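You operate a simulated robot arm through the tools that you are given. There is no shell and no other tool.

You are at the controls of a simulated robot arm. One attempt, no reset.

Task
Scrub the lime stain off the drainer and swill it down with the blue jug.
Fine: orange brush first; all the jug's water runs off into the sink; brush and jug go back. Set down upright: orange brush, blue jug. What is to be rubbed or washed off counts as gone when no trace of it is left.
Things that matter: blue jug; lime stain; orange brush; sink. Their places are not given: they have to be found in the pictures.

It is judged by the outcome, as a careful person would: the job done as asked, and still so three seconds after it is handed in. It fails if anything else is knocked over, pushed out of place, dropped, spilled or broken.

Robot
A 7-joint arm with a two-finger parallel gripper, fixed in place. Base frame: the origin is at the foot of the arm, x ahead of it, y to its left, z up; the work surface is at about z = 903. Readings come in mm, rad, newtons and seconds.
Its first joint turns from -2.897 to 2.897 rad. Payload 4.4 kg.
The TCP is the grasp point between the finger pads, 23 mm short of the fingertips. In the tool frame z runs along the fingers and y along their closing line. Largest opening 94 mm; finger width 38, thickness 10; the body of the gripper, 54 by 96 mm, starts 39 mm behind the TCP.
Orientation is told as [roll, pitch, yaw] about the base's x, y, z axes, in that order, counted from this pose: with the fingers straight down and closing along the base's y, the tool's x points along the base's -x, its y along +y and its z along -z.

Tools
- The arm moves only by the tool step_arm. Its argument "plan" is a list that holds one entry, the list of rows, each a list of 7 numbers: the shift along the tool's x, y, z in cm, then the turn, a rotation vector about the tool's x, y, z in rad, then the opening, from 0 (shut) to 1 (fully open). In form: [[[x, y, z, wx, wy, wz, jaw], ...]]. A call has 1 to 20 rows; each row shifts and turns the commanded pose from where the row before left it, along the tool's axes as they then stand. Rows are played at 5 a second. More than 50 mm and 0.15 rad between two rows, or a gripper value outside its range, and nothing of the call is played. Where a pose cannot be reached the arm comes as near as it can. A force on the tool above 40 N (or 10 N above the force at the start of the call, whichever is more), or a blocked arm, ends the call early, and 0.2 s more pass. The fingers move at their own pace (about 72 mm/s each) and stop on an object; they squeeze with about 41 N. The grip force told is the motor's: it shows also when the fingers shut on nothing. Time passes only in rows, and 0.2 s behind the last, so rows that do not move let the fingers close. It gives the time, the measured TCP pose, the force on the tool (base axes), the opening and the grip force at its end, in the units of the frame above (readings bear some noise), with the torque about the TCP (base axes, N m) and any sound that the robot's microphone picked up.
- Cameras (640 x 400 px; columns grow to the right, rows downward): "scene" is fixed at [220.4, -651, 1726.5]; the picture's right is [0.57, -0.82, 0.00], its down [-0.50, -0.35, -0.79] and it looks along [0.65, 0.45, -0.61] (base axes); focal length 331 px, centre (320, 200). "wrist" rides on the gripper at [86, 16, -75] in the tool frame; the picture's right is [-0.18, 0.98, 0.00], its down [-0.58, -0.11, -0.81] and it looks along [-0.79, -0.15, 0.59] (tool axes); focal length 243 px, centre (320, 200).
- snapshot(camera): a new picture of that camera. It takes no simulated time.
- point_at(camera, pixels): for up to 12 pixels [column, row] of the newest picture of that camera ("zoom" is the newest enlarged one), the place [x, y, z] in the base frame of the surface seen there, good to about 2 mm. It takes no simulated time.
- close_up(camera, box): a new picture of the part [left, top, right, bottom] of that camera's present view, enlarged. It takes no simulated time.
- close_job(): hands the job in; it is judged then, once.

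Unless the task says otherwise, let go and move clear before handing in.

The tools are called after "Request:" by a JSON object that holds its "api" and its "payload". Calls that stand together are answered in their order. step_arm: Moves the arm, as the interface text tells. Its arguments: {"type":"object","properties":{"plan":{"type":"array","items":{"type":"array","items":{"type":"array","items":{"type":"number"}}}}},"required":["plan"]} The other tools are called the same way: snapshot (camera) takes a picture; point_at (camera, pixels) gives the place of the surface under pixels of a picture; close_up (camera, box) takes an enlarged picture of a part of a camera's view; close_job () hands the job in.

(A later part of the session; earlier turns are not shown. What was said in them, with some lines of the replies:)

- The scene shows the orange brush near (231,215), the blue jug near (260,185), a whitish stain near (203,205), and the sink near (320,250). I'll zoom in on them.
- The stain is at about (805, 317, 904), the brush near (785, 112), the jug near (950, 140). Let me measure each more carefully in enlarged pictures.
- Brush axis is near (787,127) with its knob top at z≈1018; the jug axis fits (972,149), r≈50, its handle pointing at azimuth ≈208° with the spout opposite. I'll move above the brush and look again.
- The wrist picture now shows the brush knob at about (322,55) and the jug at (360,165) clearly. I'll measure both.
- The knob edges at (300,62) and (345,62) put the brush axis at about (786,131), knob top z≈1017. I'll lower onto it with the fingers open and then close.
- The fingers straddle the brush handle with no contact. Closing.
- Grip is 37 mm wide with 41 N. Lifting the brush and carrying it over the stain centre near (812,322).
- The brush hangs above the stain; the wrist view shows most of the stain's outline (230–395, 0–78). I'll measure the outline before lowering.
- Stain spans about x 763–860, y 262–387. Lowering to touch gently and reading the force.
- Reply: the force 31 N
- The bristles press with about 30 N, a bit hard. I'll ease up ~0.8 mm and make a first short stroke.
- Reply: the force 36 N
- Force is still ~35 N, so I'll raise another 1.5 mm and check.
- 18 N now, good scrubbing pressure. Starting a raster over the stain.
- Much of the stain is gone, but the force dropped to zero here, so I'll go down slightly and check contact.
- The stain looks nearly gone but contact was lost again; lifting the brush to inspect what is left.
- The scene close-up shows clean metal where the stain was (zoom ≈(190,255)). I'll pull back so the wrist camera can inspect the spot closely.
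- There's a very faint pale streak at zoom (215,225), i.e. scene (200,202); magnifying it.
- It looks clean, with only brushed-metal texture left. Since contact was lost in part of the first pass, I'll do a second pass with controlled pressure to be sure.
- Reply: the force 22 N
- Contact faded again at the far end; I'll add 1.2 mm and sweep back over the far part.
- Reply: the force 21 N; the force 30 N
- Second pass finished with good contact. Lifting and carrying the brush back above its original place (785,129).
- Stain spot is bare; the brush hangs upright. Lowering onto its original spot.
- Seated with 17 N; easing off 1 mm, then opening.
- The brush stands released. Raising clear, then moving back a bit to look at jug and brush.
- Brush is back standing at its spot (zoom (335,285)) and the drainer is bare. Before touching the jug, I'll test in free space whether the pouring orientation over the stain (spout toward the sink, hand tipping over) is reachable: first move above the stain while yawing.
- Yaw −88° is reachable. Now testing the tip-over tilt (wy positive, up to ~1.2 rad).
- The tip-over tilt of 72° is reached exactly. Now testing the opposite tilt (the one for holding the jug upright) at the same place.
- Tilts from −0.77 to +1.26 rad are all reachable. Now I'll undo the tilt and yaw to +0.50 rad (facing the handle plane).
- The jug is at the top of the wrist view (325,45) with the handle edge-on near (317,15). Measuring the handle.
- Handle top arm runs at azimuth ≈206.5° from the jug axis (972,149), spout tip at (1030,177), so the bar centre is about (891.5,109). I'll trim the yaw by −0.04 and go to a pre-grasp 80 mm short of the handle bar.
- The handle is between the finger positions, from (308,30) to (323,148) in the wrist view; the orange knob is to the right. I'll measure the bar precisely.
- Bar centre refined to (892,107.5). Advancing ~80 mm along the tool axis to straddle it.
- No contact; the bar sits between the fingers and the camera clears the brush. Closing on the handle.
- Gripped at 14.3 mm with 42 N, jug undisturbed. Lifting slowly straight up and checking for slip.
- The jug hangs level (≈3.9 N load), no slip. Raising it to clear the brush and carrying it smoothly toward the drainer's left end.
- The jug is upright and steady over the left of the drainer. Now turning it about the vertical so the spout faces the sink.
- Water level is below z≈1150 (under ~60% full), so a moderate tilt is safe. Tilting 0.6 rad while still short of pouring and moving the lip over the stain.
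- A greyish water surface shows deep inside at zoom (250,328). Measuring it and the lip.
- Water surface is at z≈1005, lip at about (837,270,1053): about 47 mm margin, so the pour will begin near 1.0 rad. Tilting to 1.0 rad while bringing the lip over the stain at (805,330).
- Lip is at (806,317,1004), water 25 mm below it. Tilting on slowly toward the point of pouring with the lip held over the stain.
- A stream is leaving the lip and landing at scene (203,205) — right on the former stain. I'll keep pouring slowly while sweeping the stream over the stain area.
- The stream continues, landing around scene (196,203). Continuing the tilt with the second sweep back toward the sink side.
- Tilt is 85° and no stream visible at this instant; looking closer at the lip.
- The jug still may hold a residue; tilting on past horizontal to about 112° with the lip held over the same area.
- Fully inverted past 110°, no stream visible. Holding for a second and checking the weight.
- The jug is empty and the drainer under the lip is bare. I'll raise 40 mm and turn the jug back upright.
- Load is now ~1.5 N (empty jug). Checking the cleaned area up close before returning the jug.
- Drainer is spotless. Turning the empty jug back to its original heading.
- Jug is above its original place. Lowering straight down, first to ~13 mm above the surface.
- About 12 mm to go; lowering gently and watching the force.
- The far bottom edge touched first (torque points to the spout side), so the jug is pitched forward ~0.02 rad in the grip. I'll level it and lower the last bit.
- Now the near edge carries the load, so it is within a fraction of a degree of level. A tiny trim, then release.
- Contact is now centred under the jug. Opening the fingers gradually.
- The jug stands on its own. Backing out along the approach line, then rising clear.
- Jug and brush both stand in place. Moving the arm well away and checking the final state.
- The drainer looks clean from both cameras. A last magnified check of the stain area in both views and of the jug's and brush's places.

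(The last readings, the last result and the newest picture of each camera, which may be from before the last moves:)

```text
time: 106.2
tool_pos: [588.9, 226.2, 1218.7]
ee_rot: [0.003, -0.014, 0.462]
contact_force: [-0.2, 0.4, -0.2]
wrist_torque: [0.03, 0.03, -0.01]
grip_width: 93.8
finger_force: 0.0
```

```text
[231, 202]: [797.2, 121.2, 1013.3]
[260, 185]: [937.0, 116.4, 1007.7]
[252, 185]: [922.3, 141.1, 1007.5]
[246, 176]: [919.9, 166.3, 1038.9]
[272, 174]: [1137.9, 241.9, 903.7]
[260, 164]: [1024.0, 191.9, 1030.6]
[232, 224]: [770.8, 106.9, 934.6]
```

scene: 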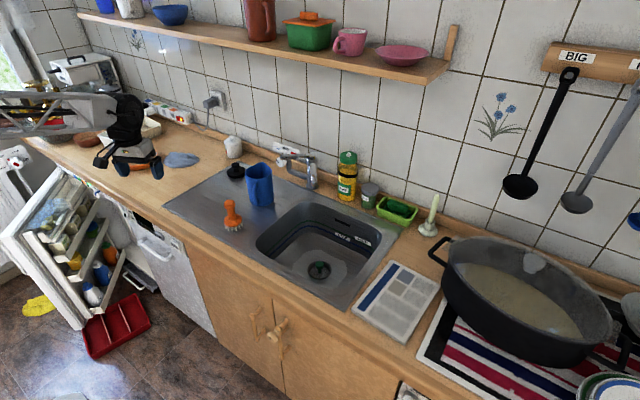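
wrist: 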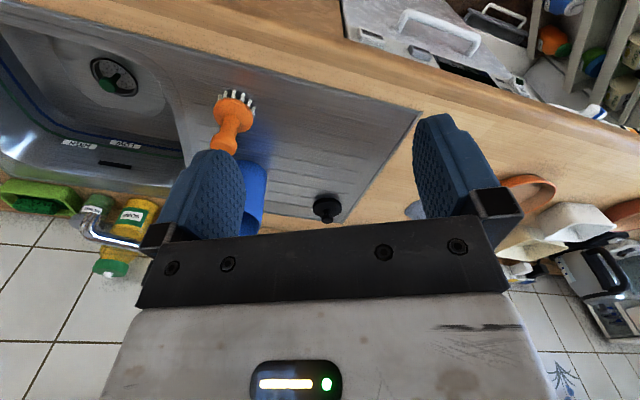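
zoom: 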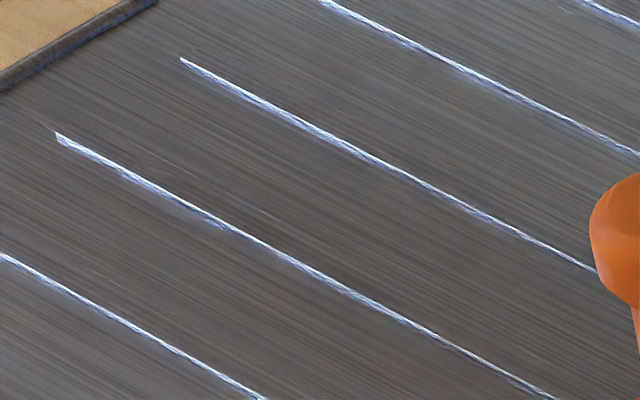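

Both views show no trace of the stain. The brush (797,121,1013) and jug (937,116,1008) are within about 3 mm of their first readings, upright, the jug is empty and the arm is clear. Handing in.

Request:
{"api": "close_job", "payload": {}}

```text
The job is handed in.
```

The lime stain is scrubbed off the drainer and rinsed down with the jug. No trace of it shows in either camera's close-up.

- **Scrubbing:** I went over the stain with the orange brush in two passes. The second was there because the bristles lost contact in places during the first.
- **Rinsing:** I poured the jug over the same spot with the spout facing the sink, sweeping the stream across the stain area. I tipped the jug to about 112° and it came back empty. I never saw the water actually reach the sink; the pictures show none on the counter around the drainer.
- **Putting back:** Both are standing upright within about 3 mm of where they started. As far as the pictures show, nothing else moved, and the arm is clear.
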